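You operate a simulated robot arm through the tools that you are given. There is no shell and no other tool.

Carry out the task below with a simulated robot arm. There is one attempt and no reset: what you move stays moved.

Task
Plug the outlet, then set the line and pressure the white card shows.
Fine: free the valve latch and open the main valve; the fault lamp must stay dark.

Only the result counts: the job must be done as asked and must still hold three seconds after the hand-in. Knocking over, shifting, dropping, spilling or breaking anything else fails it.

Robot
A 7-joint arm with a two-finger parallel gripper, fixed in place. Base frame: the origin is at the foot of the arm, x ahead of it, y to its left, z up. Lengths are in m, angles in degrees, forces in N, time in s.
With the tool pointing down near the work surface it reaches from about 0.3 to 0.7 m from the base axis. Its first joint turns from -66.0 to 66.0 degrees. Payload 1.57 kg.
The tool frame sits at the grasp point between the pads (the TCP): z along the fingers, y along the line on which they close. The tips reach 0.03 m beyond it. The gripper opens to 0.11 m. The fingers are 0.024 m wide and 0.012 m thick; the gripper's body (0.048 by 0.112 m) begins 0.078 m behind the TCP.
Orientation is that of the tool frame in the base frame, as a unit quaternion [w, x, y, z]. With the fingers straight down and closing along the base's y, the tool's x points along the base's -x, its y along +y and its z along -z.

Tools
- The arm moves only by the tool nudge_tool. Its argument "targets" is a list of rows, each a list of 7 numbers: the shift along the tool's x, y, z in units of 50 mm (1.0 is 50 mm), then the turn, a rotation vector about the tool's x, y, z in units of 8 degrees (1.0 is 8 degrees), then the finger opening in m, from 0 to 0.11. In form: [[tx, ty, tz, wx, wy, wz, gripper], ...]. A call has 1 to 20 rows; each row shifts and turns the commanded pose from where the row before left it, along the tool's axes as they then stand. A call with a number of a shift or a turn outside -1 to 1 is refused whole. A row lasts 0.2 s, in which the tool goes at most 0.05 m and 8.6 degrees; a call with a longer step from one row to the next is refused whole, and so is a gripper value outside its range. A pose out of reach is approached as far as the arm can. The call stops where the force on the tool passes 40 N (or 10 N more than at its start, if that is more) or the arm is blocked; 0.2 s more then pass. Each finger travels about 0.108 m/s and halts on what it meets, pressing with about 43 N; the grip force reading is that of the motor and also rises with nothing between the fingers. The clock runs only during rows and for 0.2 s after the last one: add rows that do not move to give the fingers time. The reply holds the time, the measured pose of the TCP, the force on the tool along the base axes, the opening and the grip force, in the units named above and with some noise, with the torque about the TCP (base axes, N m) and any sound that the robot's microphone picked up.
- Cameras (640 x 400 px; columns grow to the right, rows downward): "scene" is fixed at [0.1734, -0.4148, 1.4219]; the picture's right is [0.70, -0.71, 0.00], its down [-0.33, -0.32, -0.89] and it looks along [0.63, 0.62, -0.46] (base axes); focal length 242 px, centre (320, 200). "wrist" rides on the gripper at [0.07, 0.016, -0.141] in the tool frame; the picture's right is [-0.23, 0.97, 0.00], its down [-0.86, -0.20, -0.48] and it looks along [-0.47, -0.11, 0.88] (tool axes); focal length 222 px, centre (320, 200). There is no depth. A picture from a camera that has moved, and an enlarged one, comes with that camera's place and axes in the base frame and with its lens. The place of the scene camera against the robot may be out by one fixed shift of up to 0.025 m in any direction.
- grab_frame(camera): a new picture of that camera. It takes no simulated time.
- inspect(camera, box): a new picture of the part [left, top, right, bottom] of that camera's present view, enlarged. It takes no simulated time.
- close_job(): hands the job in; it is judged then, once.

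Nothing tells you positions but the pictures and the camera data. Unless the task says otherwise, let go and move clear before handing in.

The tools are called as a command line: name --pt "numbers of a row" for each row, then --argument value for the rest, lists and objects as JSON in quotes. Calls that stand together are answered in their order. nudge_tool: Moves the arm, as the interface text tells. Its arguments: {"type":"object","properties":{"targets":{"type":"array"}},"required":["targets"]} The other tools are called the same way: grab_frame (camera) takes a picture; inspect (camera, box) takes an enlarged picture of a part of a camera's view; close_job () hands the job in.

At the start:

```text
time: 0.0
ee_pos: [0.3518, 0.0819, 1.3073]
ee_rot: [0.0, 0.0, 1.0, 0.0]
wrist_force: [-0.4, -0.3, 0.1]
moment: [-0.02, 0.04, -0.01]
finger_gap: 0.1101
grip_force: 0.0
```

scene: 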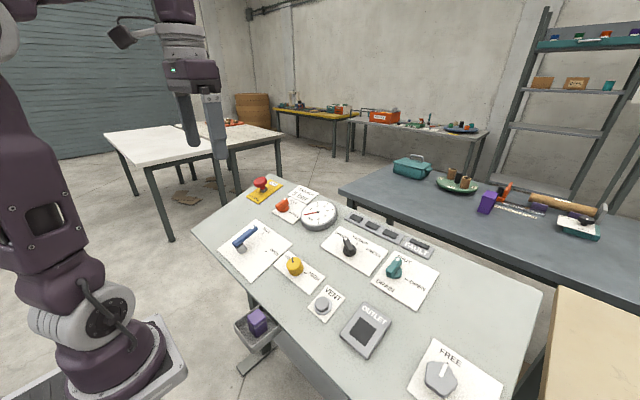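
wrist: 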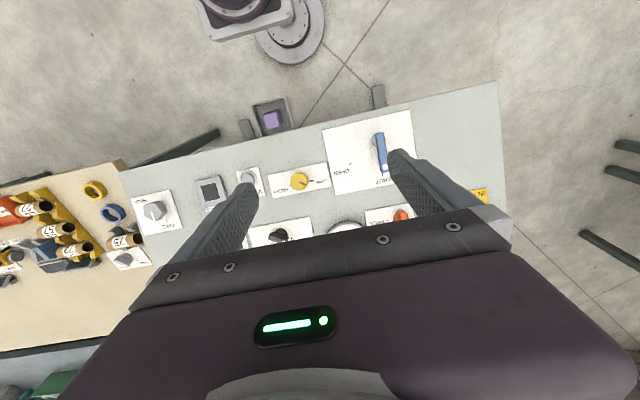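

I see a control bench with several labelled controls, a grey outlet, and a purple block in a tray below the bench. I'll look closer at each region before moving anything.

inspect --camera "scene" --box '[180, 170, 340, 270]'

inspect --camera "scene" --box '[310, 200, 470, 300]'

inspect --camera "scene" --box '[220, 280, 380, 380]'

inspect --camera "scene" --box '[380, 300, 540, 400]'

inspect --camera "scene" --box '[380, 140, 620, 290]'

inspect --camera "wrist" --box '[120, 80, 440, 280]'

inspect --camera "wrist" --box '[0, 150, 200, 275]'

```text
4.00 times, centred on (260, 220) of scene
camera zoom: at [0.1734, -0.4148, 1.4219], right [0.7, -0.71, 0.0], down [-0.33, -0.32, -0.89], along [0.63, 0.62, -0.46], focal length 970 px, centre (560, 120)
```

zoom: 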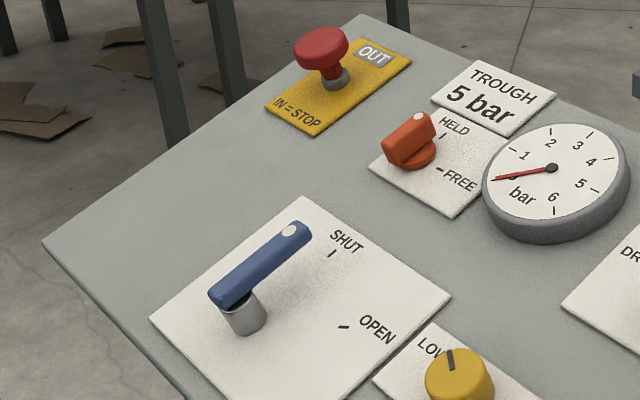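

```text
4.00 times, centred on (390, 250) of scene
camera zoom: at [0.1734, -0.4148, 1.4219], right [0.7, -0.71, 0.0], down [-0.33, -0.32, -0.89], along [0.63, 0.62, -0.46], focal length 970 px, centre (40, 0)
```

zoom: 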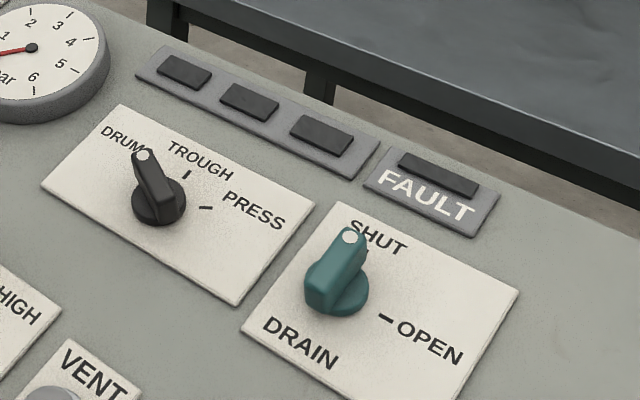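

```text
4.00 times, centred on (300, 330) of scene
camera zoom: at [0.1734, -0.4148, 1.4219], right [0.7, -0.71, 0.0], down [-0.33, -0.32, -0.89], along [0.63, 0.62, -0.46], focal length 970 px, centre (400, -320)
```

zoom: 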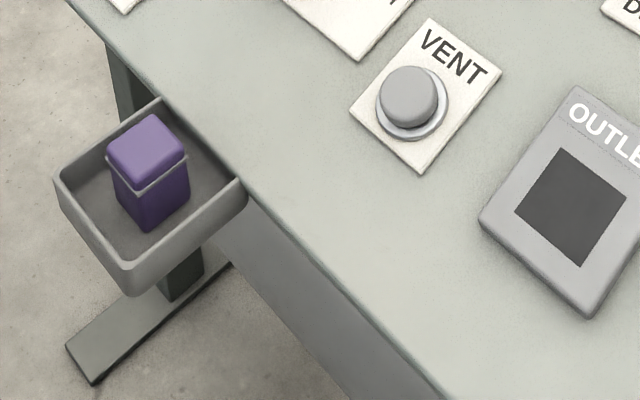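

```text
4.00 times, centred on (460, 350) of scene
camera zoom: at [0.1734, -0.4148, 1.4219], right [0.7, -0.71, 0.0], down [-0.33, -0.32, -0.89], along [0.63, 0.62, -0.46], focal length 970 px, centre (-240, -400)
```

zoom: 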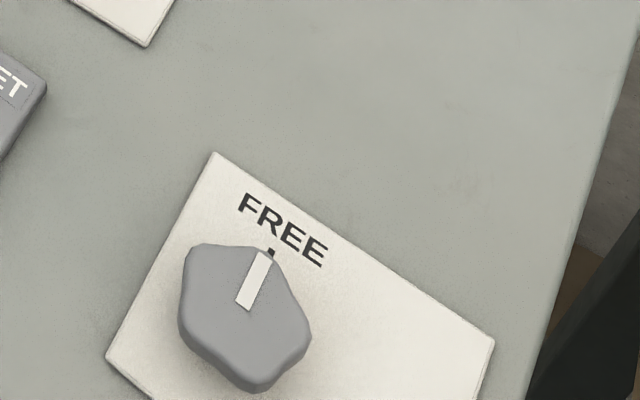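

```text
2.67 times, centred on (500, 215) of scene
camera zoom: at [0.1734, -0.4148, 1.4219], right [0.7, -0.71, 0.0], down [-0.33, -0.32, -0.89], along [0.63, 0.62, -0.46], focal length 646 px, centre (-160, 160)
```

zoom: 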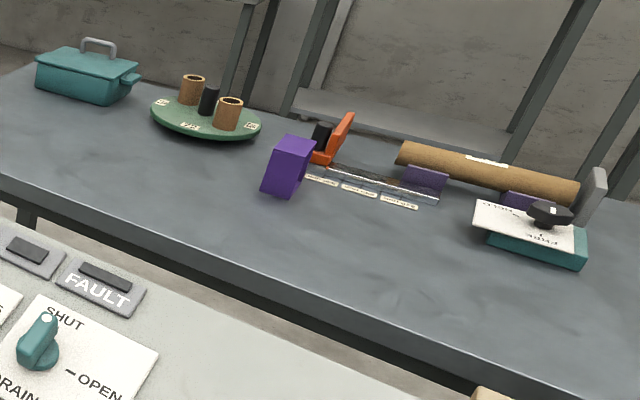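

```text
2.00 times, centred on (280, 180) of wrist
camera zoom: at [0.2806, 0.0991, 1.4488], right [0.23, 0.97, 0.0], down [0.86, -0.2, 0.48], along [0.47, -0.11, -0.88], focal length 444 px, centre (400, 240)
```

zoom: 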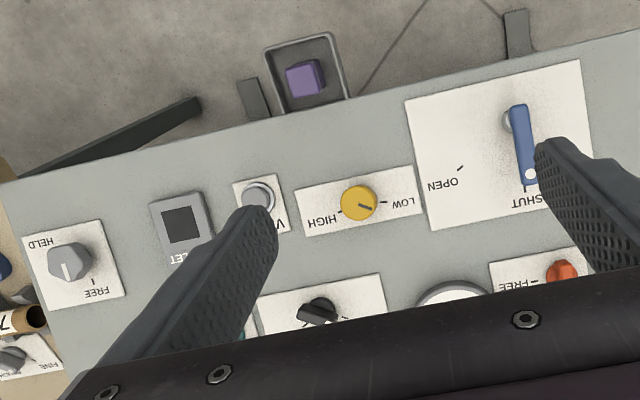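

```text
3.20 times, centred on (100, 212) of wrist
camera zoom: at [0.2806, 0.0991, 1.4488], right [0.23, 0.97, 0.0], down [0.86, -0.2, 0.48], along [0.47, -0.11, -0.88], focal length 711 px, centre (1024, 160)
```

zoom: 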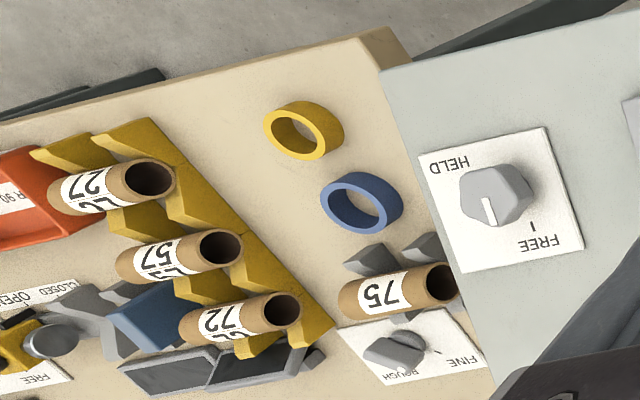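

The white card reads "TROUGH, 5 bar". The orange HELD/FREE knob, blue main valve lever, yellow pressure knob, black line selector, outlet and purple plug are all visible. I'll move the arm forward, staying high, to get clearer wrist views.

nudge_tool --pt "-1 0 0 0 0 0 0.11" --pt "-1 0 0 0 0 0 0.11" --pt "-1 0 0 0 0 0 0.11" --pt "-1 0 0 0 0 0 0.11" --pt "0 0 0 0 0 0 0.11"

grab_frame --camera "wrist"

grab_frame --camera "scene"

```text
time: 1.2
ee_pos: [0.4886, 0.0775, 1.3025]
ee_rot: [0.0, 0.0, 1.0, 0.0]
wrist_force: [0.5, 0.3, 0.2]
moment: [0.01, 0.0, 0.03]
finger_gap: 0.1099
grip_force: 0.0
out of reach, approached as far as the arm can: row 3, 4
```

```text
taken
camera wrist: at [0.4181, 0.095, 1.4421], right [0.23, 0.97, 0.0], down [0.85, -0.2, 0.48], along [0.47, -0.11, -0.88], focal length 222 px, centre (320, 200)
```

wrist: 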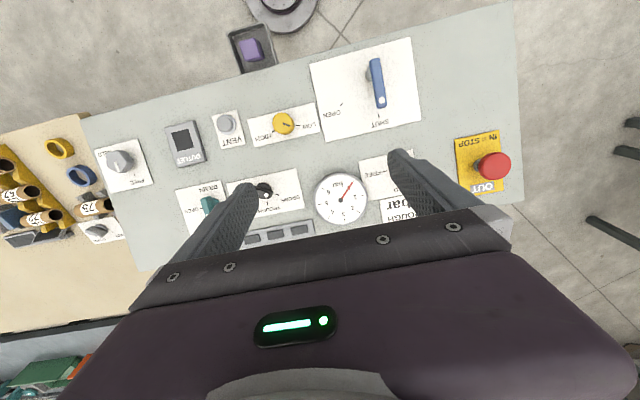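

```text
taken
```

scene: 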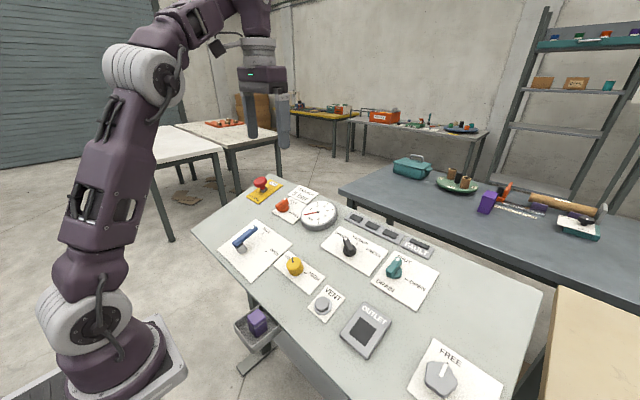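

The panel is now well in view. I'll enlarge parts of the wrist view to read each control and fix their positions.

inspect --camera "wrist" --box '[80, 90, 240, 190]'

inspect --camera "wrist" --box '[200, 20, 360, 120]'

inspect --camera "wrist" --box '[240, 100, 400, 200]'

inspect --camera "wrist" --box '[300, 30, 460, 130]'

inspect --camera "wrist" --box '[370, 120, 530, 220]'

inspect --camera "wrist" --box '[160, 160, 320, 260]'

inspect --camera "wrist" --box '[0, 130, 160, 230]'

```text
4.00 times, centred on (160, 140) of wrist
camera zoom: at [0.4181, 0.095, 1.4421], right [0.23, 0.97, 0.0], down [0.85, -0.2, 0.48], along [0.47, -0.11, -0.88], focal length 888 px, centre (960, 440)
```

zoom: 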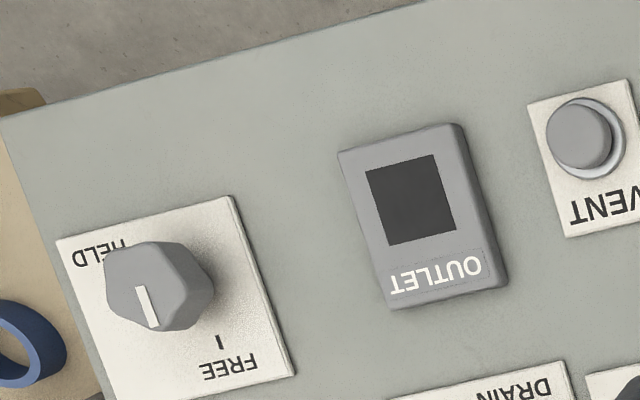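

```text
4.00 times, centred on (280, 70) of wrist
camera zoom: at [0.4181, 0.095, 1.4421], right [0.23, 0.97, 0.0], down [0.85, -0.2, 0.48], along [0.47, -0.11, -0.88], focal length 888 px, centre (480, 720)
```

zoom: 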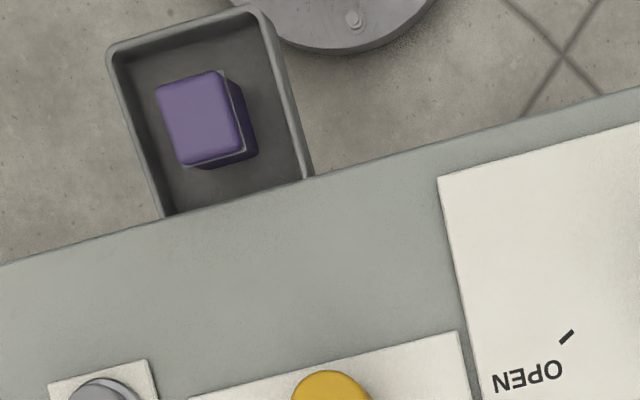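

```text
4.00 times, centred on (320, 150) of wrist
camera zoom: at [0.4181, 0.095, 1.4421], right [0.23, 0.97, 0.0], down [0.85, -0.2, 0.48], along [0.47, -0.11, -0.88], focal length 888 px, centre (320, 400)
```

zoom: 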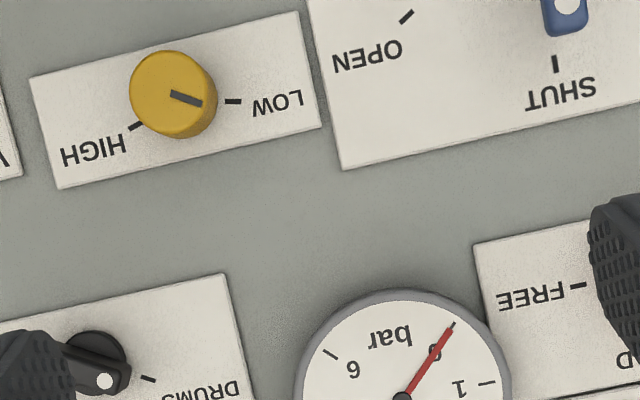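

```text
4.00 times, centred on (380, 80) of wrist
camera zoom: at [0.4181, 0.095, 1.4421], right [0.23, 0.97, 0.0], down [0.85, -0.2, 0.48], along [0.47, -0.11, -0.88], focal length 888 px, centre (80, 680)
```

zoom: 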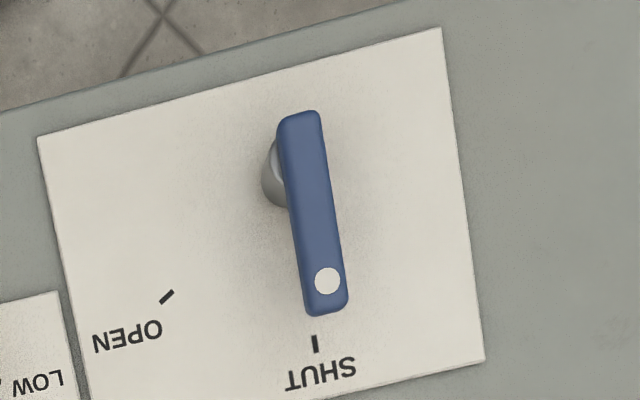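

```text
4.00 times, centred on (450, 170) of wrist
camera zoom: at [0.4181, 0.095, 1.4421], right [0.23, 0.97, 0.0], down [0.85, -0.2, 0.48], along [0.47, -0.11, -0.88], focal length 888 px, centre (-200, 320)
```

zoom: 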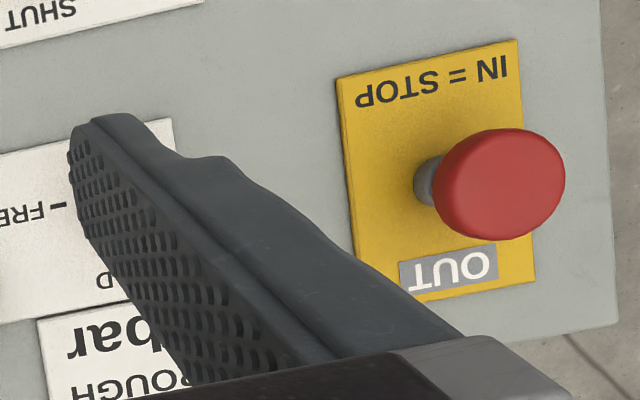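

```text
4.00 times, centred on (240, 210) of wrist
camera zoom: at [0.4181, 0.095, 1.4421], right [0.23, 0.97, 0.0], down [0.85, -0.2, 0.48], along [0.47, -0.11, -0.88], focal length 888 px, centre (640, 160)
```

zoom: 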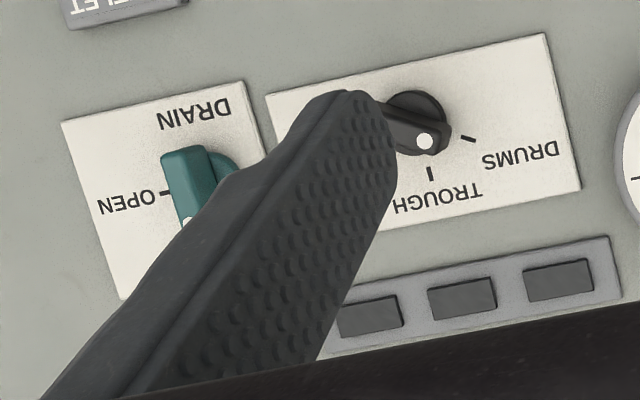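

```text
4.00 times, centred on (80, 180) of wrist
camera zoom: at [0.4181, 0.095, 1.4421], right [0.23, 0.97, 0.0], down [0.85, -0.2, 0.48], along [0.47, -0.11, -0.88], focal length 888 px, centre (1280, 280)
```

zoom: 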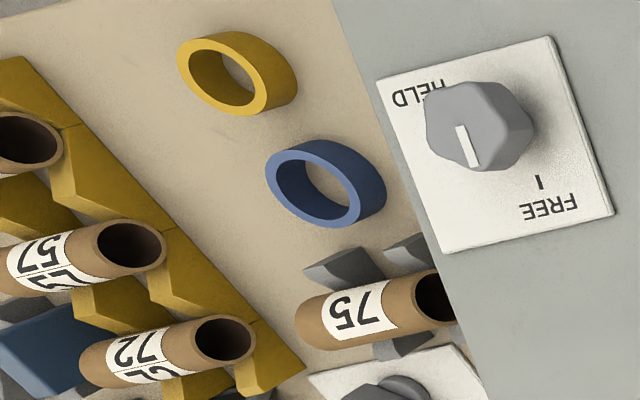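

The panel is inclined by about 16°, rising away from the robot, and runs parallel to base y. I take the plug to be near (0.336, -0.031, 0.90), so I'll move above it for a closer look.

nudge_tool --pt "0.76 -0.54 0 0 0 0 0.11" --pt "0.76 -0.54 0 0 0 0 0.11" --pt "0.76 -0.54 0 0 0 0 0.11" --pt "0.76 -0.54 0 0 0 0 0.11" --pt "0 0 1 0 0 0 0.11" --pt "0 0 1 0 0 0 0.11" --pt "0 0 1 0 0 0 0.11" --pt "0 0 0 0 0 0 0.11"

grab_frame --camera "wrist"

grab_frame --camera "scene"

```text
time: 3.0
ee_pos: [0.3405, -0.0318, 1.1463]
ee_rot: [0.0, 0.0, 1.0, 0.001]
wrist_force: [-0.3, 0.2, 0.6]
moment: [0.0, 0.0, 0.0]
finger_gap: 0.11
grip_force: 0.1
```

```text
taken
camera wrist: at [0.2688, -0.0141, 1.2879], right [0.23, 0.97, 0.0], down [0.85, -0.2, 0.48], along [0.47, -0.11, -0.88], focal length 222 px, centre (320, 200)
```

wrist: 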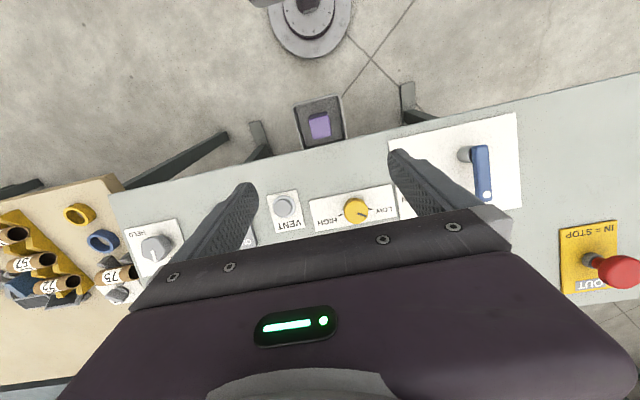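

```text
taken
```

scene: 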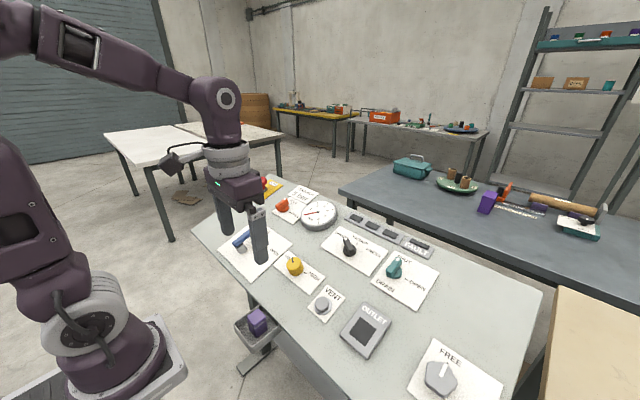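

The plug is nearly under the tool axis. I'll zoom in to see its shape, how it is turned, and the tray.

inspect --camera "wrist" --box '[270, 85, 370, 147.5]'

inspect --camera "scene" --box '[225, 300, 289, 340]'

inspect --camera "scene" --box '[330, 290, 410, 340]'

inspect --camera "wrist" --box '[100, 180, 260, 280]'

```text
6.40 times, centred on (320, 116) of wrist
camera zoom: at [0.2688, -0.0141, 1.2879], right [0.23, 0.97, 0.0], down [0.85, -0.2, 0.48], along [0.47, -0.11, -0.88], focal length 1422 px, centre (320, 736)
```

zoom: 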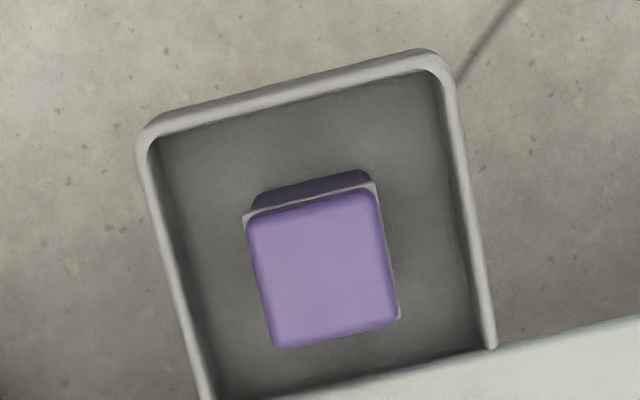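

```text
10.00 times, centred on (257, 320) of scene
camera zoom: at [0.1734, -0.4149, 1.4219], right [0.7, -0.71, 0.0], down [-0.33, -0.32, -0.89], along [0.63, 0.62, -0.46], focal length 2424 px, centre (950, -1000)
```

zoom: 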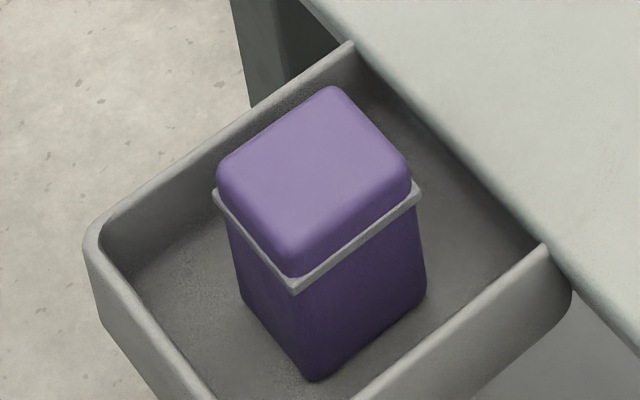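

```text
8.00 times, centred on (370, 315) of scene
camera zoom: at [0.1734, -0.4149, 1.4219], right [0.7, -0.71, 0.0], down [-0.33, -0.32, -0.89], along [0.63, 0.62, -0.46], focal length 1939 px, centre (-80, -720)
```

zoom: 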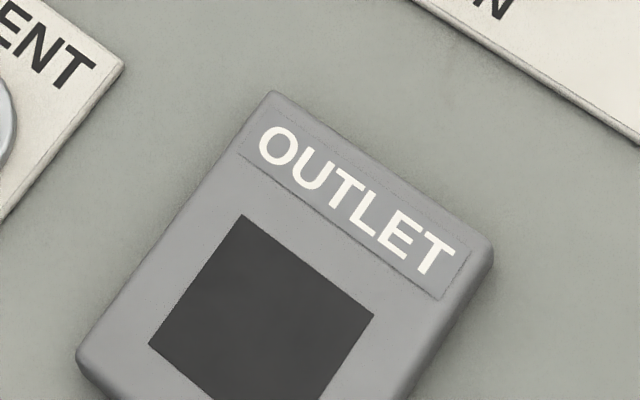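

```text
4.00 times, centred on (180, 230) of wrist
camera zoom: at [0.2688, -0.0141, 1.2879], right [0.23, 0.97, 0.0], down [0.85, -0.2, 0.48], along [0.47, -0.11, -0.88], focal length 888 px, centre (880, 80)
```

zoom: 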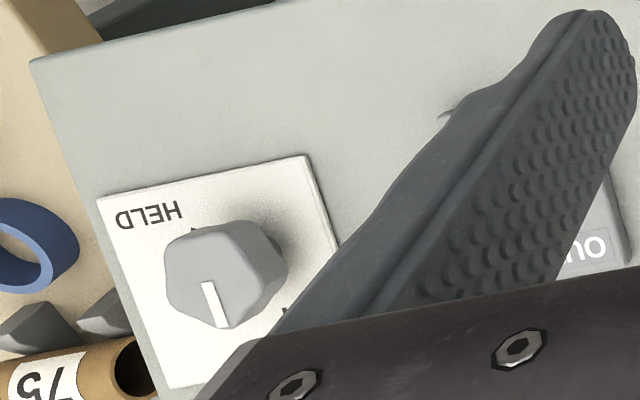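

The plug stands upright in a level tray, square to the base axes, with a light cap above a grey flange and a darker body below. I'll lower to TCP z≈1.0 for a precise view.

nudge_tool --pt "0.04 0 1 0 0 0 0.11" --pt "0 0 1 0 0 0 0.11" --pt "0 0 0.9 0 0 0 0.11" --pt "0 0 0 0 0 0 0.11"

grab_frame --camera "wrist"

inspect --camera "wrist" --box '[256, 100, 384, 180]'

inspect --camera "scene" --box '[220, 270, 316, 330]'

```text
time: 4.0
ee_pos: [0.337, -0.03, 1.0048]
ee_rot: [0.0, 0.0, 1.0, 0.0]
wrist_force: [0.0, -0.1, 0.5]
moment: [0.02, -0.05, 0.0]
finger_gap: 0.1099
grip_force: 0.0
```

```text
taken
camera wrist: at [0.266, -0.0129, 1.1467], right [0.23, 0.97, 0.0], down [0.86, -0.2, 0.48], along [0.47, -0.11, -0.88], focal length 222 px, centre (320, 200)
```

wrist: 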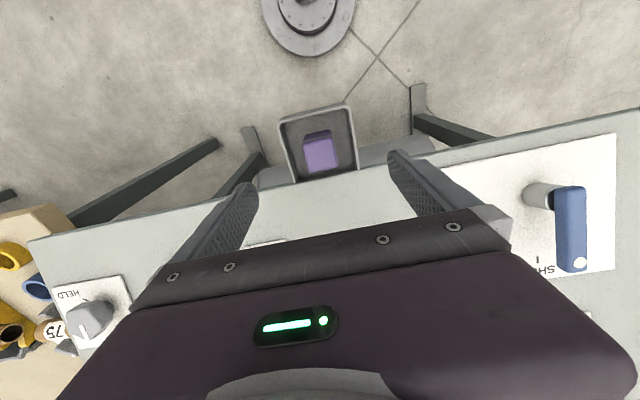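

```text
5.00 times, centred on (320, 140) of wrist
camera zoom: at [0.266, -0.0129, 1.1467], right [0.23, 0.97, 0.0], down [0.86, -0.2, 0.48], along [0.47, -0.11, -0.88], focal length 1111 px, centre (320, 500)
```

zoom: 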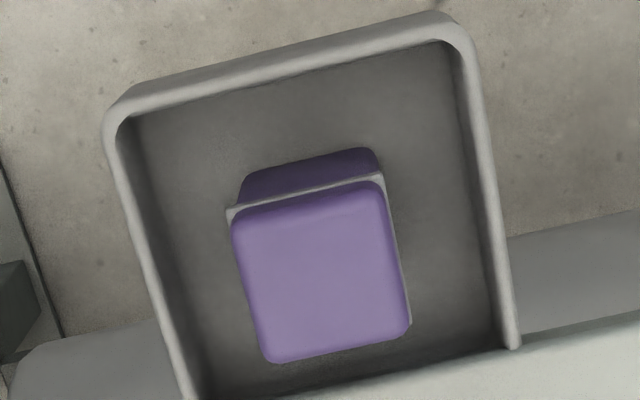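

```text
6.67 times, centred on (268, 300) of scene
camera zoom: at [0.1734, -0.4148, 1.4219], right [0.7, -0.71, 0.0], down [-0.33, -0.32, -0.89], along [0.63, 0.62, -0.46], focal length 1616 px, centre (667, -467)
```

zoom: 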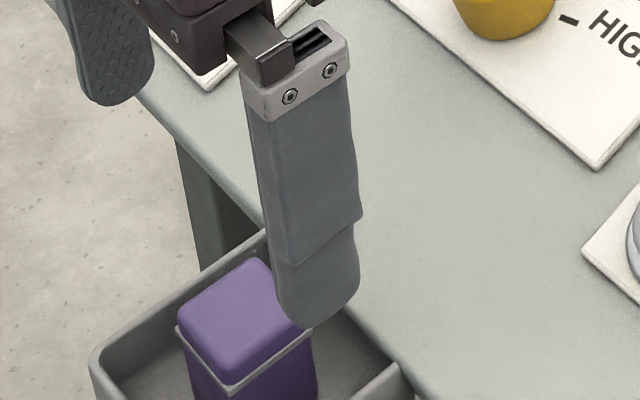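

The cap is about 35 mm wide and centred near (0.338, -0.030), with its top somewhere between 0.90 and 0.915. I'll lower to z≈0.955 with the fingers partly closed and check their height against the cap.

nudge_tool --pt "0 0 0.5 0 0 0 0.07" --pt "-0.04 0 0.5 0 0 0 0.06" --pt "0 0 0 0 0 0 0.06" --pt "0 0 0 0 0 0 0.06" --pt "0 0 0 0 0 0 0.06"

inspect --camera "wrist" --box '[240, 90, 400, 190]'

inspect --camera "scene" --box '[215, 275, 295, 325]'

```text
time: 5.2
ee_pos: [0.3391, -0.0313, 0.9549]
ee_rot: [-0.001, 0.0, 1.0, 0.0]
wrist_force: [-1.0, 0.2, 0.0]
moment: [-0.01, 0.0, -0.01]
finger_gap: 0.0597
grip_force: 0.0
```

```text
4.00 times, centred on (320, 140) of wrist
camera zoom: at [0.2681, -0.0136, 1.0959], right [0.23, 0.97, 0.0], down [0.85, -0.2, 0.48], along [0.47, -0.11, -0.88], focal length 888 px, centre (320, 440)
```

zoom: 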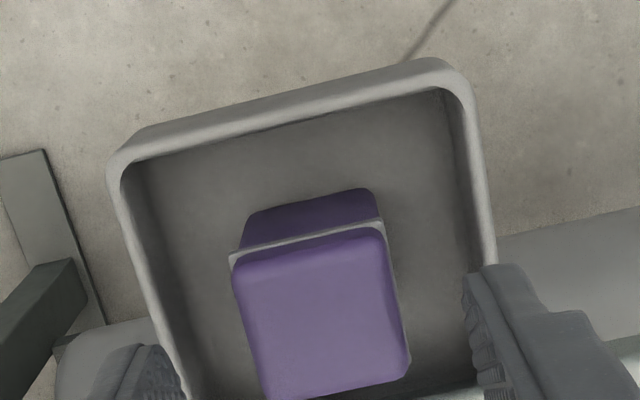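

```text
8.00 times, centred on (255, 300) of scene
camera zoom: at [0.1734, -0.4148, 1.4219], right [0.7, -0.71, 0.0], down [-0.33, -0.32, -0.89], along [0.63, 0.62, -0.46], focal length 1939 px, centre (840, -600)
```

zoom: 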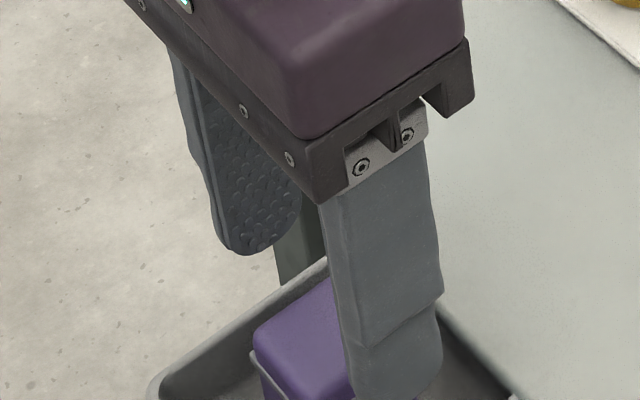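

The fingers straddle the cap with their tips still just above it. I'll check the scene view again to judge the height of the tips.

inspect --camera "scene" --box '[225, 295, 305, 345]'

inspect --camera "wrist" --box '[256, 130, 384, 210]'

```text
8.00 times, centred on (265, 320) of scene
camera zoom: at [0.1734, -0.4148, 1.4219], right [0.7, -0.71, 0.0], down [-0.33, -0.32, -0.89], along [0.63, 0.62, -0.46], focal length 1939 px, centre (760, -760)
```

zoom: 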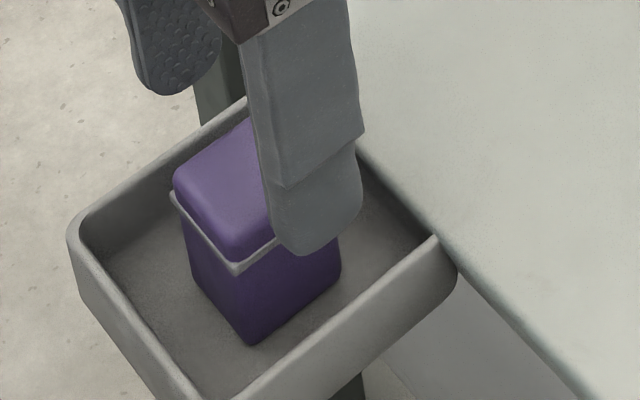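

```text
5.00 times, centred on (320, 170) of wrist
camera zoom: at [0.2681, -0.0136, 1.0959], right [0.23, 0.97, 0.0], down [0.85, -0.2, 0.48], along [0.47, -0.11, -0.88], focal length 1111 px, centre (320, 350)
```

zoom: 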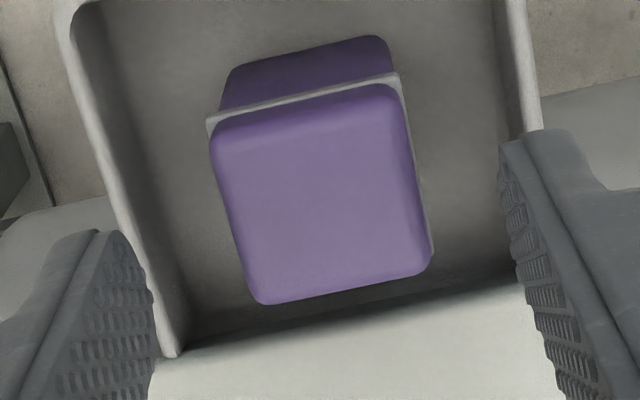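

The tips are about 10 mm above the cap top. I'll lower another 18 mm with the opening reduced to 0.05 and compare again.

nudge_tool --pt "0 0 0.18 0 0 0 0.05" --pt "0 0 0.18 0 0 0 0.05" --pt "0 0 0 0 0 0 0.05" --pt "0 0 0 0 0 0 0.05"

inspect --camera "scene" --box '[233, 300, 297, 340]'

inspect --camera "wrist" --box '[256, 130, 384, 210]'

```text
time: 6.2
ee_pos: [0.3376, -0.0326, 0.9386]
ee_rot: [-0.001, 0.0, 1.0, 0.0]
wrist_force: [-0.7, 0.2, -0.8]
moment: [-0.02, -0.01, 0.01]
finger_gap: 0.0502
grip_force: 0.1
```

```text
10.00 times, centred on (265, 320) of scene
camera zoom: at [0.1734, -0.4148, 1.4219], right [0.7, -0.71, 0.0], down [-0.33, -0.32, -0.89], along [0.63, 0.62, -0.46], focal length 2424 px, centre (870, -1000)
```

zoom: 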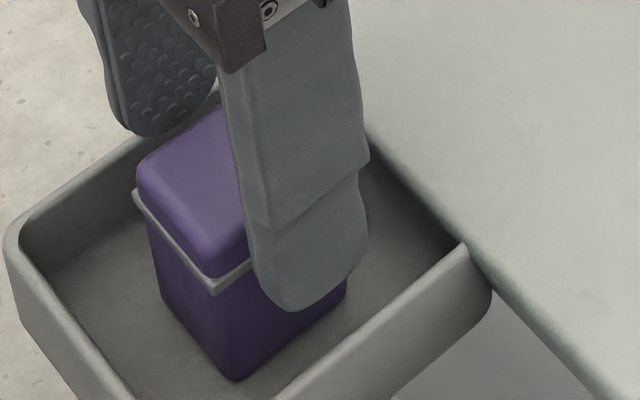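

```text
5.00 times, centred on (320, 170) of wrist
camera zoom: at [0.2674, -0.0148, 1.0787], right [0.23, 0.97, 0.0], down [0.86, -0.2, 0.48], along [0.47, -0.11, -0.88], focal length 1111 px, centre (320, 350)
```

zoom: 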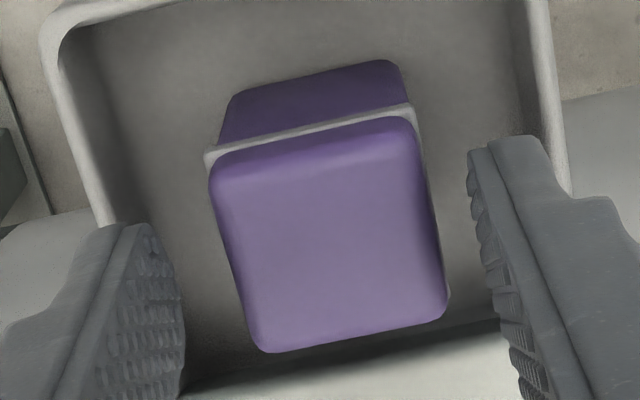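

The fingertips are about level with the flange and the plug sits between the fingers. I'll raise 2.5 mm, centre up, and close on the cap only.

nudge_tool --pt "0.04 0.03 -0.05 0 0 0 0.05" --pt "0 0 0 0 0 0 0.03" --pt "0 0 0 0 0 0 0.02" --pt "0 0 0 0 0 0 0.02" --pt "0 0 0 0 0 0 0.02"

inspect --camera "scene" --box '[233, 300, 297, 340]'

inspect --camera "wrist" --box '[256, 130, 384, 210]'

```text
time: 7.4
ee_pos: [0.3362, -0.0305, 0.9401]
ee_rot: [0.001, 0.001, 1.0, 0.0]
wrist_force: [0.1, -0.4, 0.0]
moment: [-0.01, 0.01, 0.0]
finger_gap: 0.0326
grip_force: 41.4
```

```text
10.00 times, centred on (265, 320) of scene
camera zoom: at [0.1734, -0.4149, 1.4219], right [0.7, -0.71, 0.0], down [-0.33, -0.32, -0.89], along [0.63, 0.62, -0.46], focal length 2424 px, centre (870, -1000)
```

zoom: 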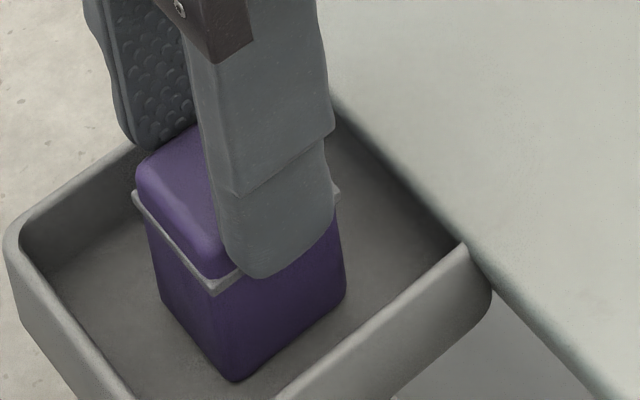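

```text
5.00 times, centred on (320, 170) of wrist
camera zoom: at [0.2657, -0.0132, 1.0813], right [0.23, 0.97, 0.0], down [0.86, -0.2, 0.48], along [0.47, -0.11, -0.88], focal length 1111 px, centre (320, 350)
```

zoom: 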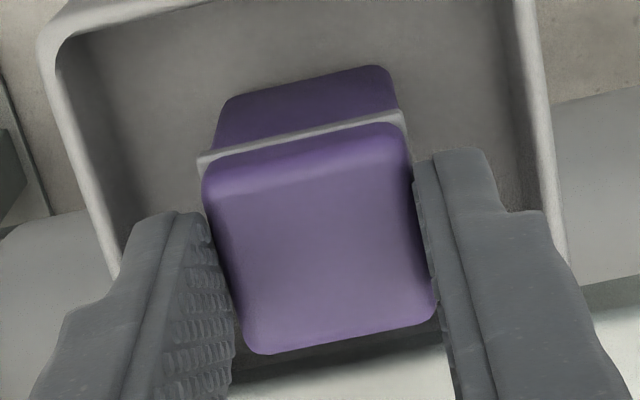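

The gap reads 0.033 m, so the grip is on the cap just above the flange. I'll lift straight up and check that the plug is held.

nudge_tool --pt "0 0 -0.3 0 0 0 0.02" --pt "0 0 -0.6 0 0 0 0.02" --pt "0 0 -1 0 0 0 0.02" --pt "0 0 -1 0 0 0 0.02" --pt "0 0 0 0 0 0 0.02"

grab_frame --camera "wrist"

grab_frame --camera "scene"

```text
time: 8.6
ee_pos: [0.3362, -0.0309, 1.0879]
ee_rot: [0.001, 0.0, 1.0, 0.0]
wrist_force: [0.0, -0.5, -1.1]
moment: [-0.01, -0.02, 0.0]
finger_gap: 0.033
grip_force: 40.7
```

```text
taken
camera wrist: at [0.265, -0.0132, 1.228], right [0.23, 0.97, 0.0], down [0.86, -0.2, 0.48], along [0.47, -0.11, -0.88], focal length 222 px, centre (320, 200)
```

wrist: 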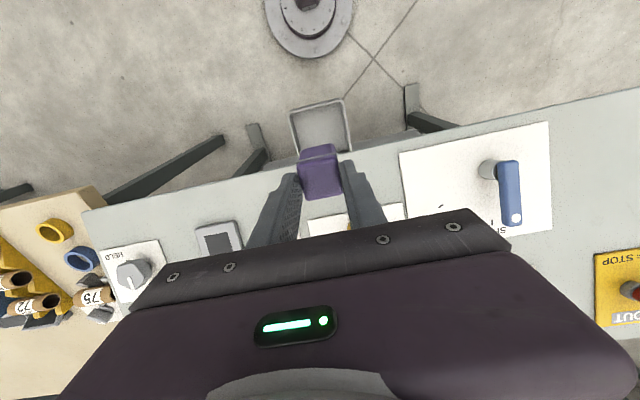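

```text
taken
```

scene: 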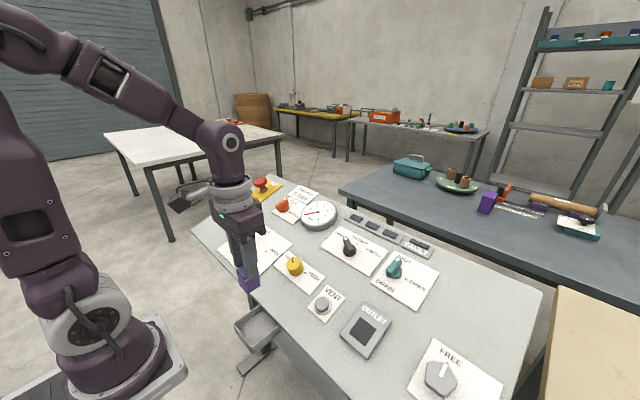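

The plug is held. Now I'll zoom on the outlet from here so I can triangulate the socket against the earlier view.

inspect --camera "wrist" --box '[180, 205, 260, 255]'

inspect --camera "wrist" --box '[280, 125, 376, 185]'

inspect --camera "scene" --box '[332, 295, 396, 335]'

inspect --camera "scene" --box '[332, 320, 396, 360]'

inspect --camera "scene" --box '[210, 240, 290, 290]'

```text
8.00 times, centred on (220, 230) of wrist
camera zoom: at [0.265, -0.0132, 1.228], right [0.23, 0.97, 0.0], down [0.86, -0.2, 0.48], along [0.47, -0.11, -0.88], focal length 1777 px, centre (1120, -40)
```

zoom: 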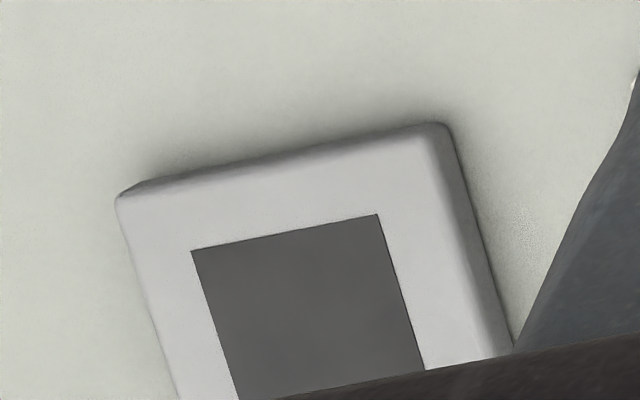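

```text
6.67 times, centred on (328, 155) of wrist
camera zoom: at [0.265, -0.0132, 1.228], right [0.23, 0.97, 0.0], down [0.86, -0.2, 0.48], along [0.47, -0.11, -0.88], focal length 1481 px, centre (267, 500)
```

zoom: 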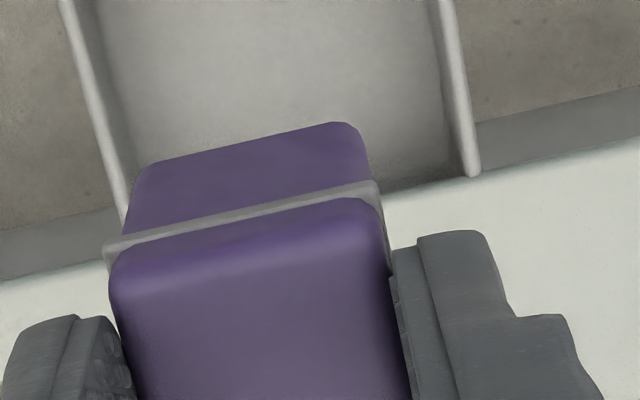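

```text
10.00 times, centred on (364, 315) of scene
camera zoom: at [0.1734, -0.4149, 1.4219], right [0.7, -0.71, 0.0], down [-0.33, -0.32, -0.89], along [0.63, 0.62, -0.46], focal length 2424 px, centre (-120, -950)
```

zoom: 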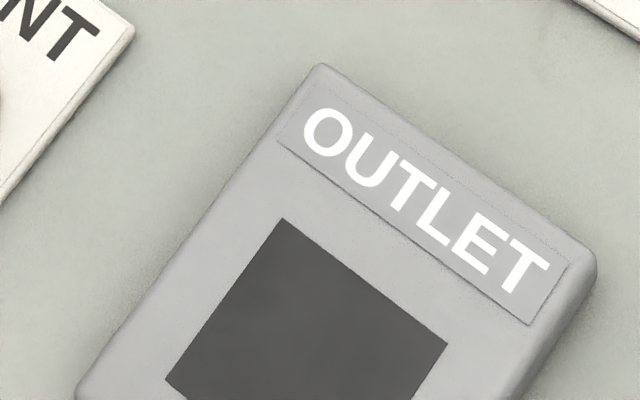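

```text
10.00 times, centred on (364, 340) of scene
camera zoom: at [0.1734, -0.4149, 1.4219], right [0.7, -0.71, 0.0], down [-0.33, -0.32, -0.89], along [0.63, 0.62, -0.46], focal length 2424 px, centre (-120, -1200)
```

zoom: 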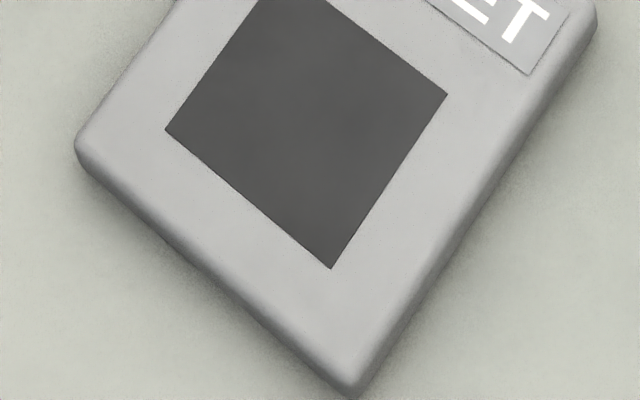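

```text
8.00 times, centred on (250, 265) of scene
camera zoom: at [0.1734, -0.4149, 1.4219], right [0.7, -0.71, 0.0], down [-0.33, -0.32, -0.89], along [0.63, 0.62, -0.46], focal length 1939 px, centre (880, -320)
```

zoom: 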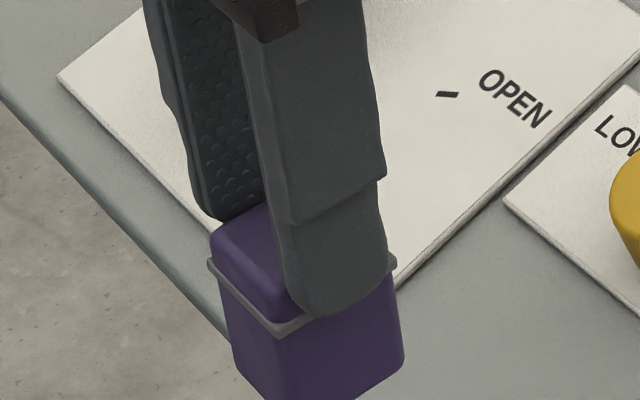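

I put the socket at about 42 mm square, centred near (0.467, -0.236, 0.937), on a face inclined about 16°. I'll carry the plug above it, staying high, and tilt the tool to match.

nudge_tool --pt "-0.356 -0.82 0 0 0 0 0.02" --pt "-0.356 -0.82 0 0 0 0 0.02" --pt "-0.356 -0.82 0 0 0 0 0.02" --pt "-0.356 -0.82 0 0 0 0 0.02" --pt "-0.356 -0.82 0 0 0 0 0.02" --pt "0 0 0 0 -1 0 0.02" --pt "0 0 0 0 -1 0 0.02" --pt "0 0 0 0 0 0 0.02"

grab_frame --camera "wrist"

grab_frame --camera "scene"

```text
time: 10.4
ee_pos: [0.4249, -0.2348, 1.0858]
ee_rot: [0.14, 0.001, 0.99, 0.0]
wrist_force: [-0.4, -0.4, 0.8]
moment: [-0.01, 0.06, 0.0]
finger_gap: 0.0328
grip_force: 40.9
```

```text
taken
camera wrist: at [0.3191, -0.2174, 1.2008], right [0.22, 0.97, 0.06], down [0.69, -0.2, 0.7], along [0.69, -0.11, -0.71], focal length 222 px, centre (320, 200)
```

wrist: 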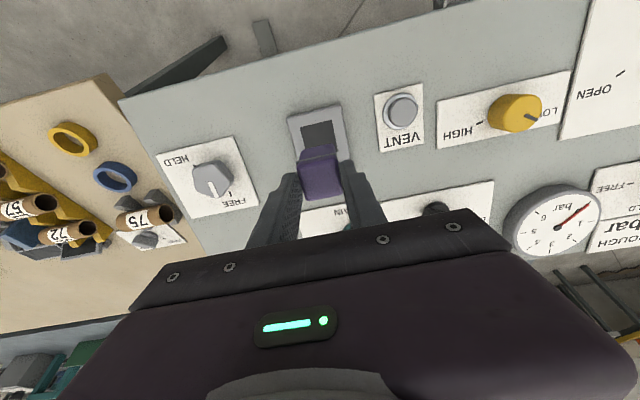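

```text
taken
```

scene: 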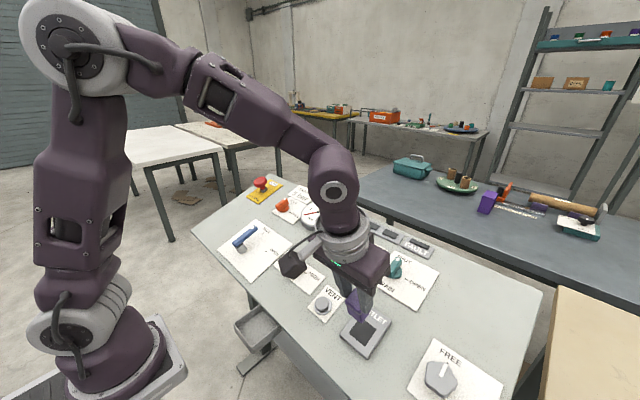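

The tool now leans with the panel and the socket shows just beyond the plug. I'll zoom in to check alignment and tilt.

inspect --camera "wrist" --box '[272, 95, 368, 155]'

inspect --camera "wrist" --box '[272, 130, 384, 200]'

inspect --camera "scene" --box '[322, 285, 402, 335]'

```text
6.67 times, centred on (320, 125) of wrist
camera zoom: at [0.3191, -0.2174, 1.2008], right [0.22, 0.97, 0.06], down [0.69, -0.2, 0.7], along [0.69, -0.11, -0.71], focal length 1481 px, centre (320, 700)
```

zoom: 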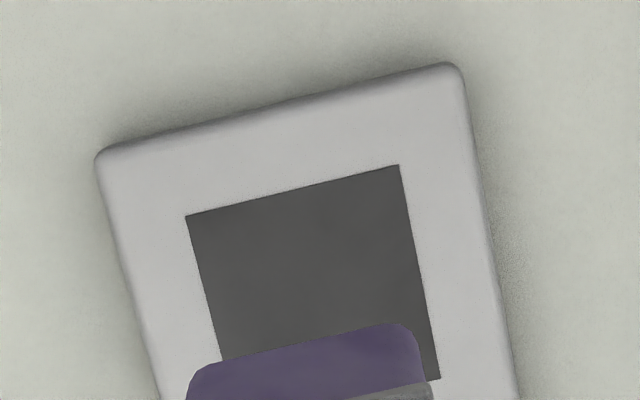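

```text
5.71 times, centred on (328, 165) of wrist
camera zoom: at [0.3191, -0.2174, 1.2008], right [0.22, 0.97, 0.06], down [0.69, -0.2, 0.7], along [0.69, -0.11, -0.71], focal length 1269 px, centre (274, 400)
```

zoom: 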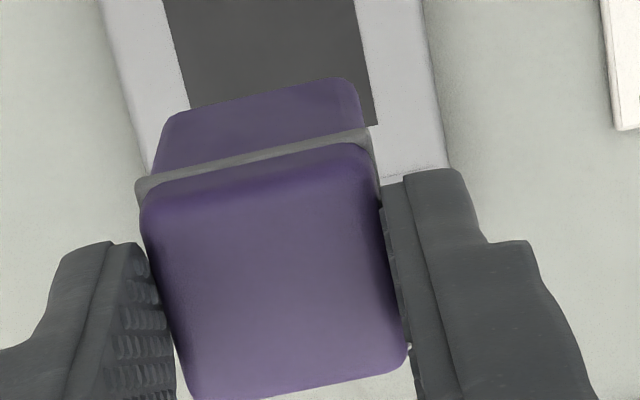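

```text
8.00 times, centred on (362, 310) of scene
camera zoom: at [0.1734, -0.4149, 1.4219], right [0.7, -0.71, 0.0], down [-0.33, -0.32, -0.89], along [0.63, 0.62, -0.46], focal length 1939 px, centre (-16, -680)
```

zoom: 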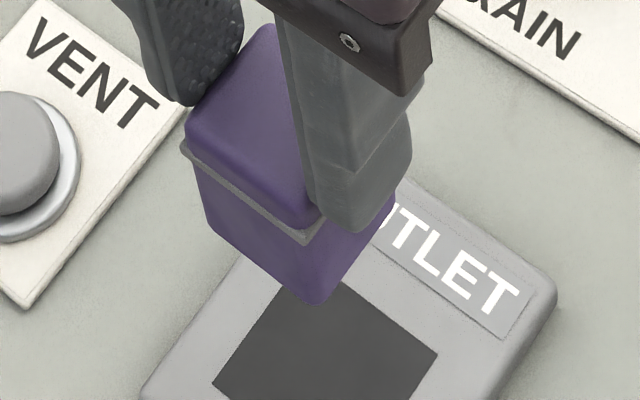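

The tilt matches, with the socket edges square in the tool frame. The plug needs about +2 mm in tool x and -1.5 mm in tool y, so I'll apply that and come down 75 mm to just above the opening.

nudge_tool --pt "0.04 -0.03 0.5 0 0 0 0.02" --pt "0 0 0.5 0 0 0 0.02" --pt "0 0 0.5 0 0 0 0.02" --pt "0 0 0 0 0 0 0.02"

inspect --camera "wrist" --box '[264, 110, 376, 180]'

inspect --camera "scene" --box '[326, 295, 406, 345]'

```text
time: 11.4
ee_pos: [0.4459, -0.2364, 1.0118]
ee_rot: [0.14, 0.0, 0.99, 0.0]
wrist_force: [-0.6, -0.2, -1.9]
moment: [0.02, 0.03, 0.01]
finger_gap: 0.0328
grip_force: 41.0
```

```text
5.71 times, centred on (320, 145) of wrist
camera zoom: at [0.3403, -0.2194, 1.1271], right [0.22, 0.97, 0.06], down [0.69, -0.2, 0.7], along [0.69, -0.11, -0.72], focal length 1269 px, centre (320, 514)
```

zoom: 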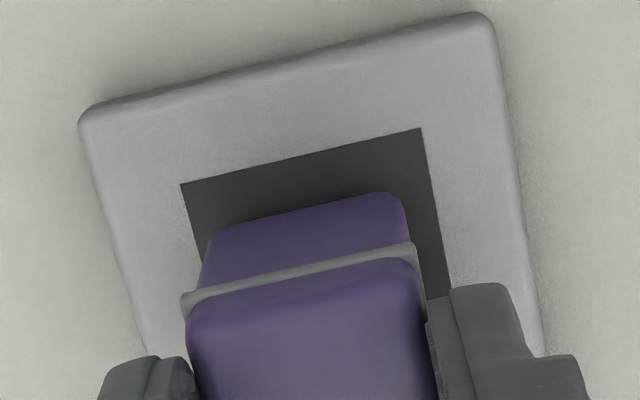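

```text
8.00 times, centred on (366, 320) of scene
camera zoom: at [0.1734, -0.4149, 1.4219], right [0.7, -0.71, 0.0], down [-0.33, -0.32, -0.89], along [0.63, 0.62, -0.46], focal length 1939 px, centre (-48, -760)
```

zoom: 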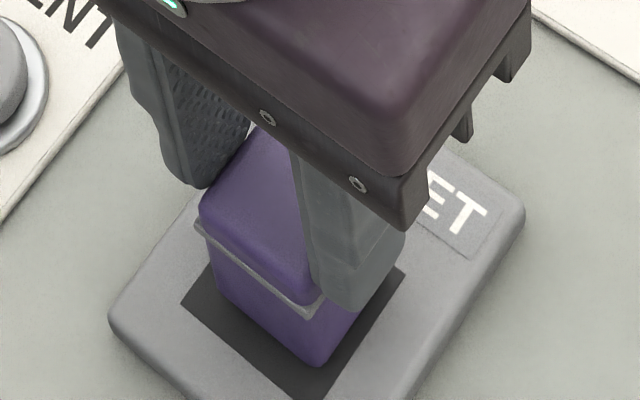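

By my estimate the plug bottom is about 10 mm above the socket, roughly central but 1–2 mm too far toward -y. I'll correct that, lower 7 mm, and check again.

nudge_tool --pt "0 0.03 0.0 0 0 0 0.02" --pt "0 0 0.14 0 0 0 0.02" --pt "0 0 0 0 0 0 0.02"

inspect --camera "wrist" --box '[280, 120, 360, 170]'

inspect --camera "scene" --box '[336, 310, 400, 350]'

```text
time: 12.2
ee_pos: [0.4493, -0.2355, 1.0056]
ee_rot: [0.14, 0.001, 0.99, -0.001]
wrist_force: [-15.2, 5.3, 30.8]
moment: [0.15, -0.27, 0.14]
finger_gap: 0.0329
grip_force: 41.1
```

```text
8.00 times, centred on (320, 145) of wrist
camera zoom: at [0.3408, -0.2183, 1.1223], right [0.22, 0.97, 0.06], down [0.69, -0.2, 0.7], along [0.69, -0.11, -0.71], focal length 1777 px, centre (320, 640)
```

zoom: 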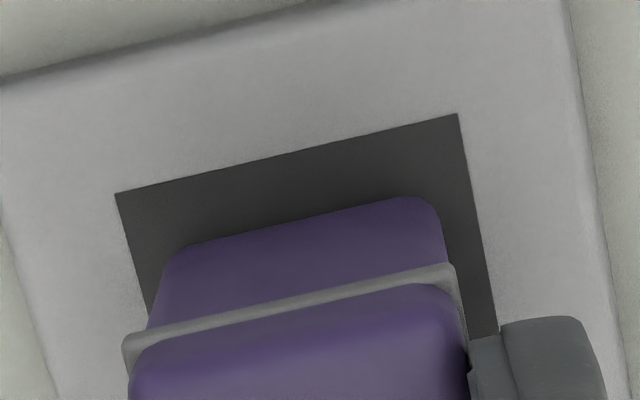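

```text
10.00 times, centred on (368, 330) of scene
camera zoom: at [0.1725, -0.4145, 1.4221], right [0.7, -0.71, 0.0], down [-0.33, -0.32, -0.89], along [0.63, 0.62, -0.46], focal length 2424 px, centre (-160, -1100)
```

zoom: 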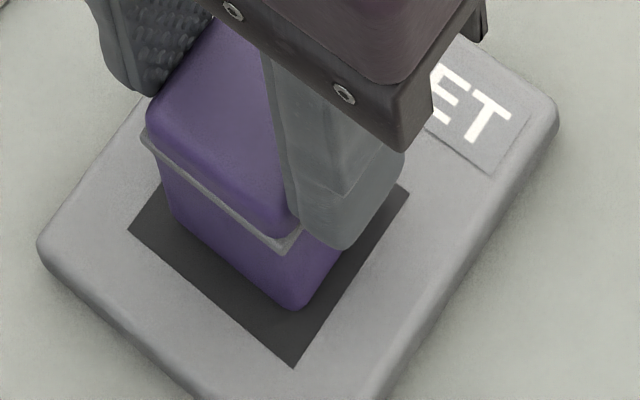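

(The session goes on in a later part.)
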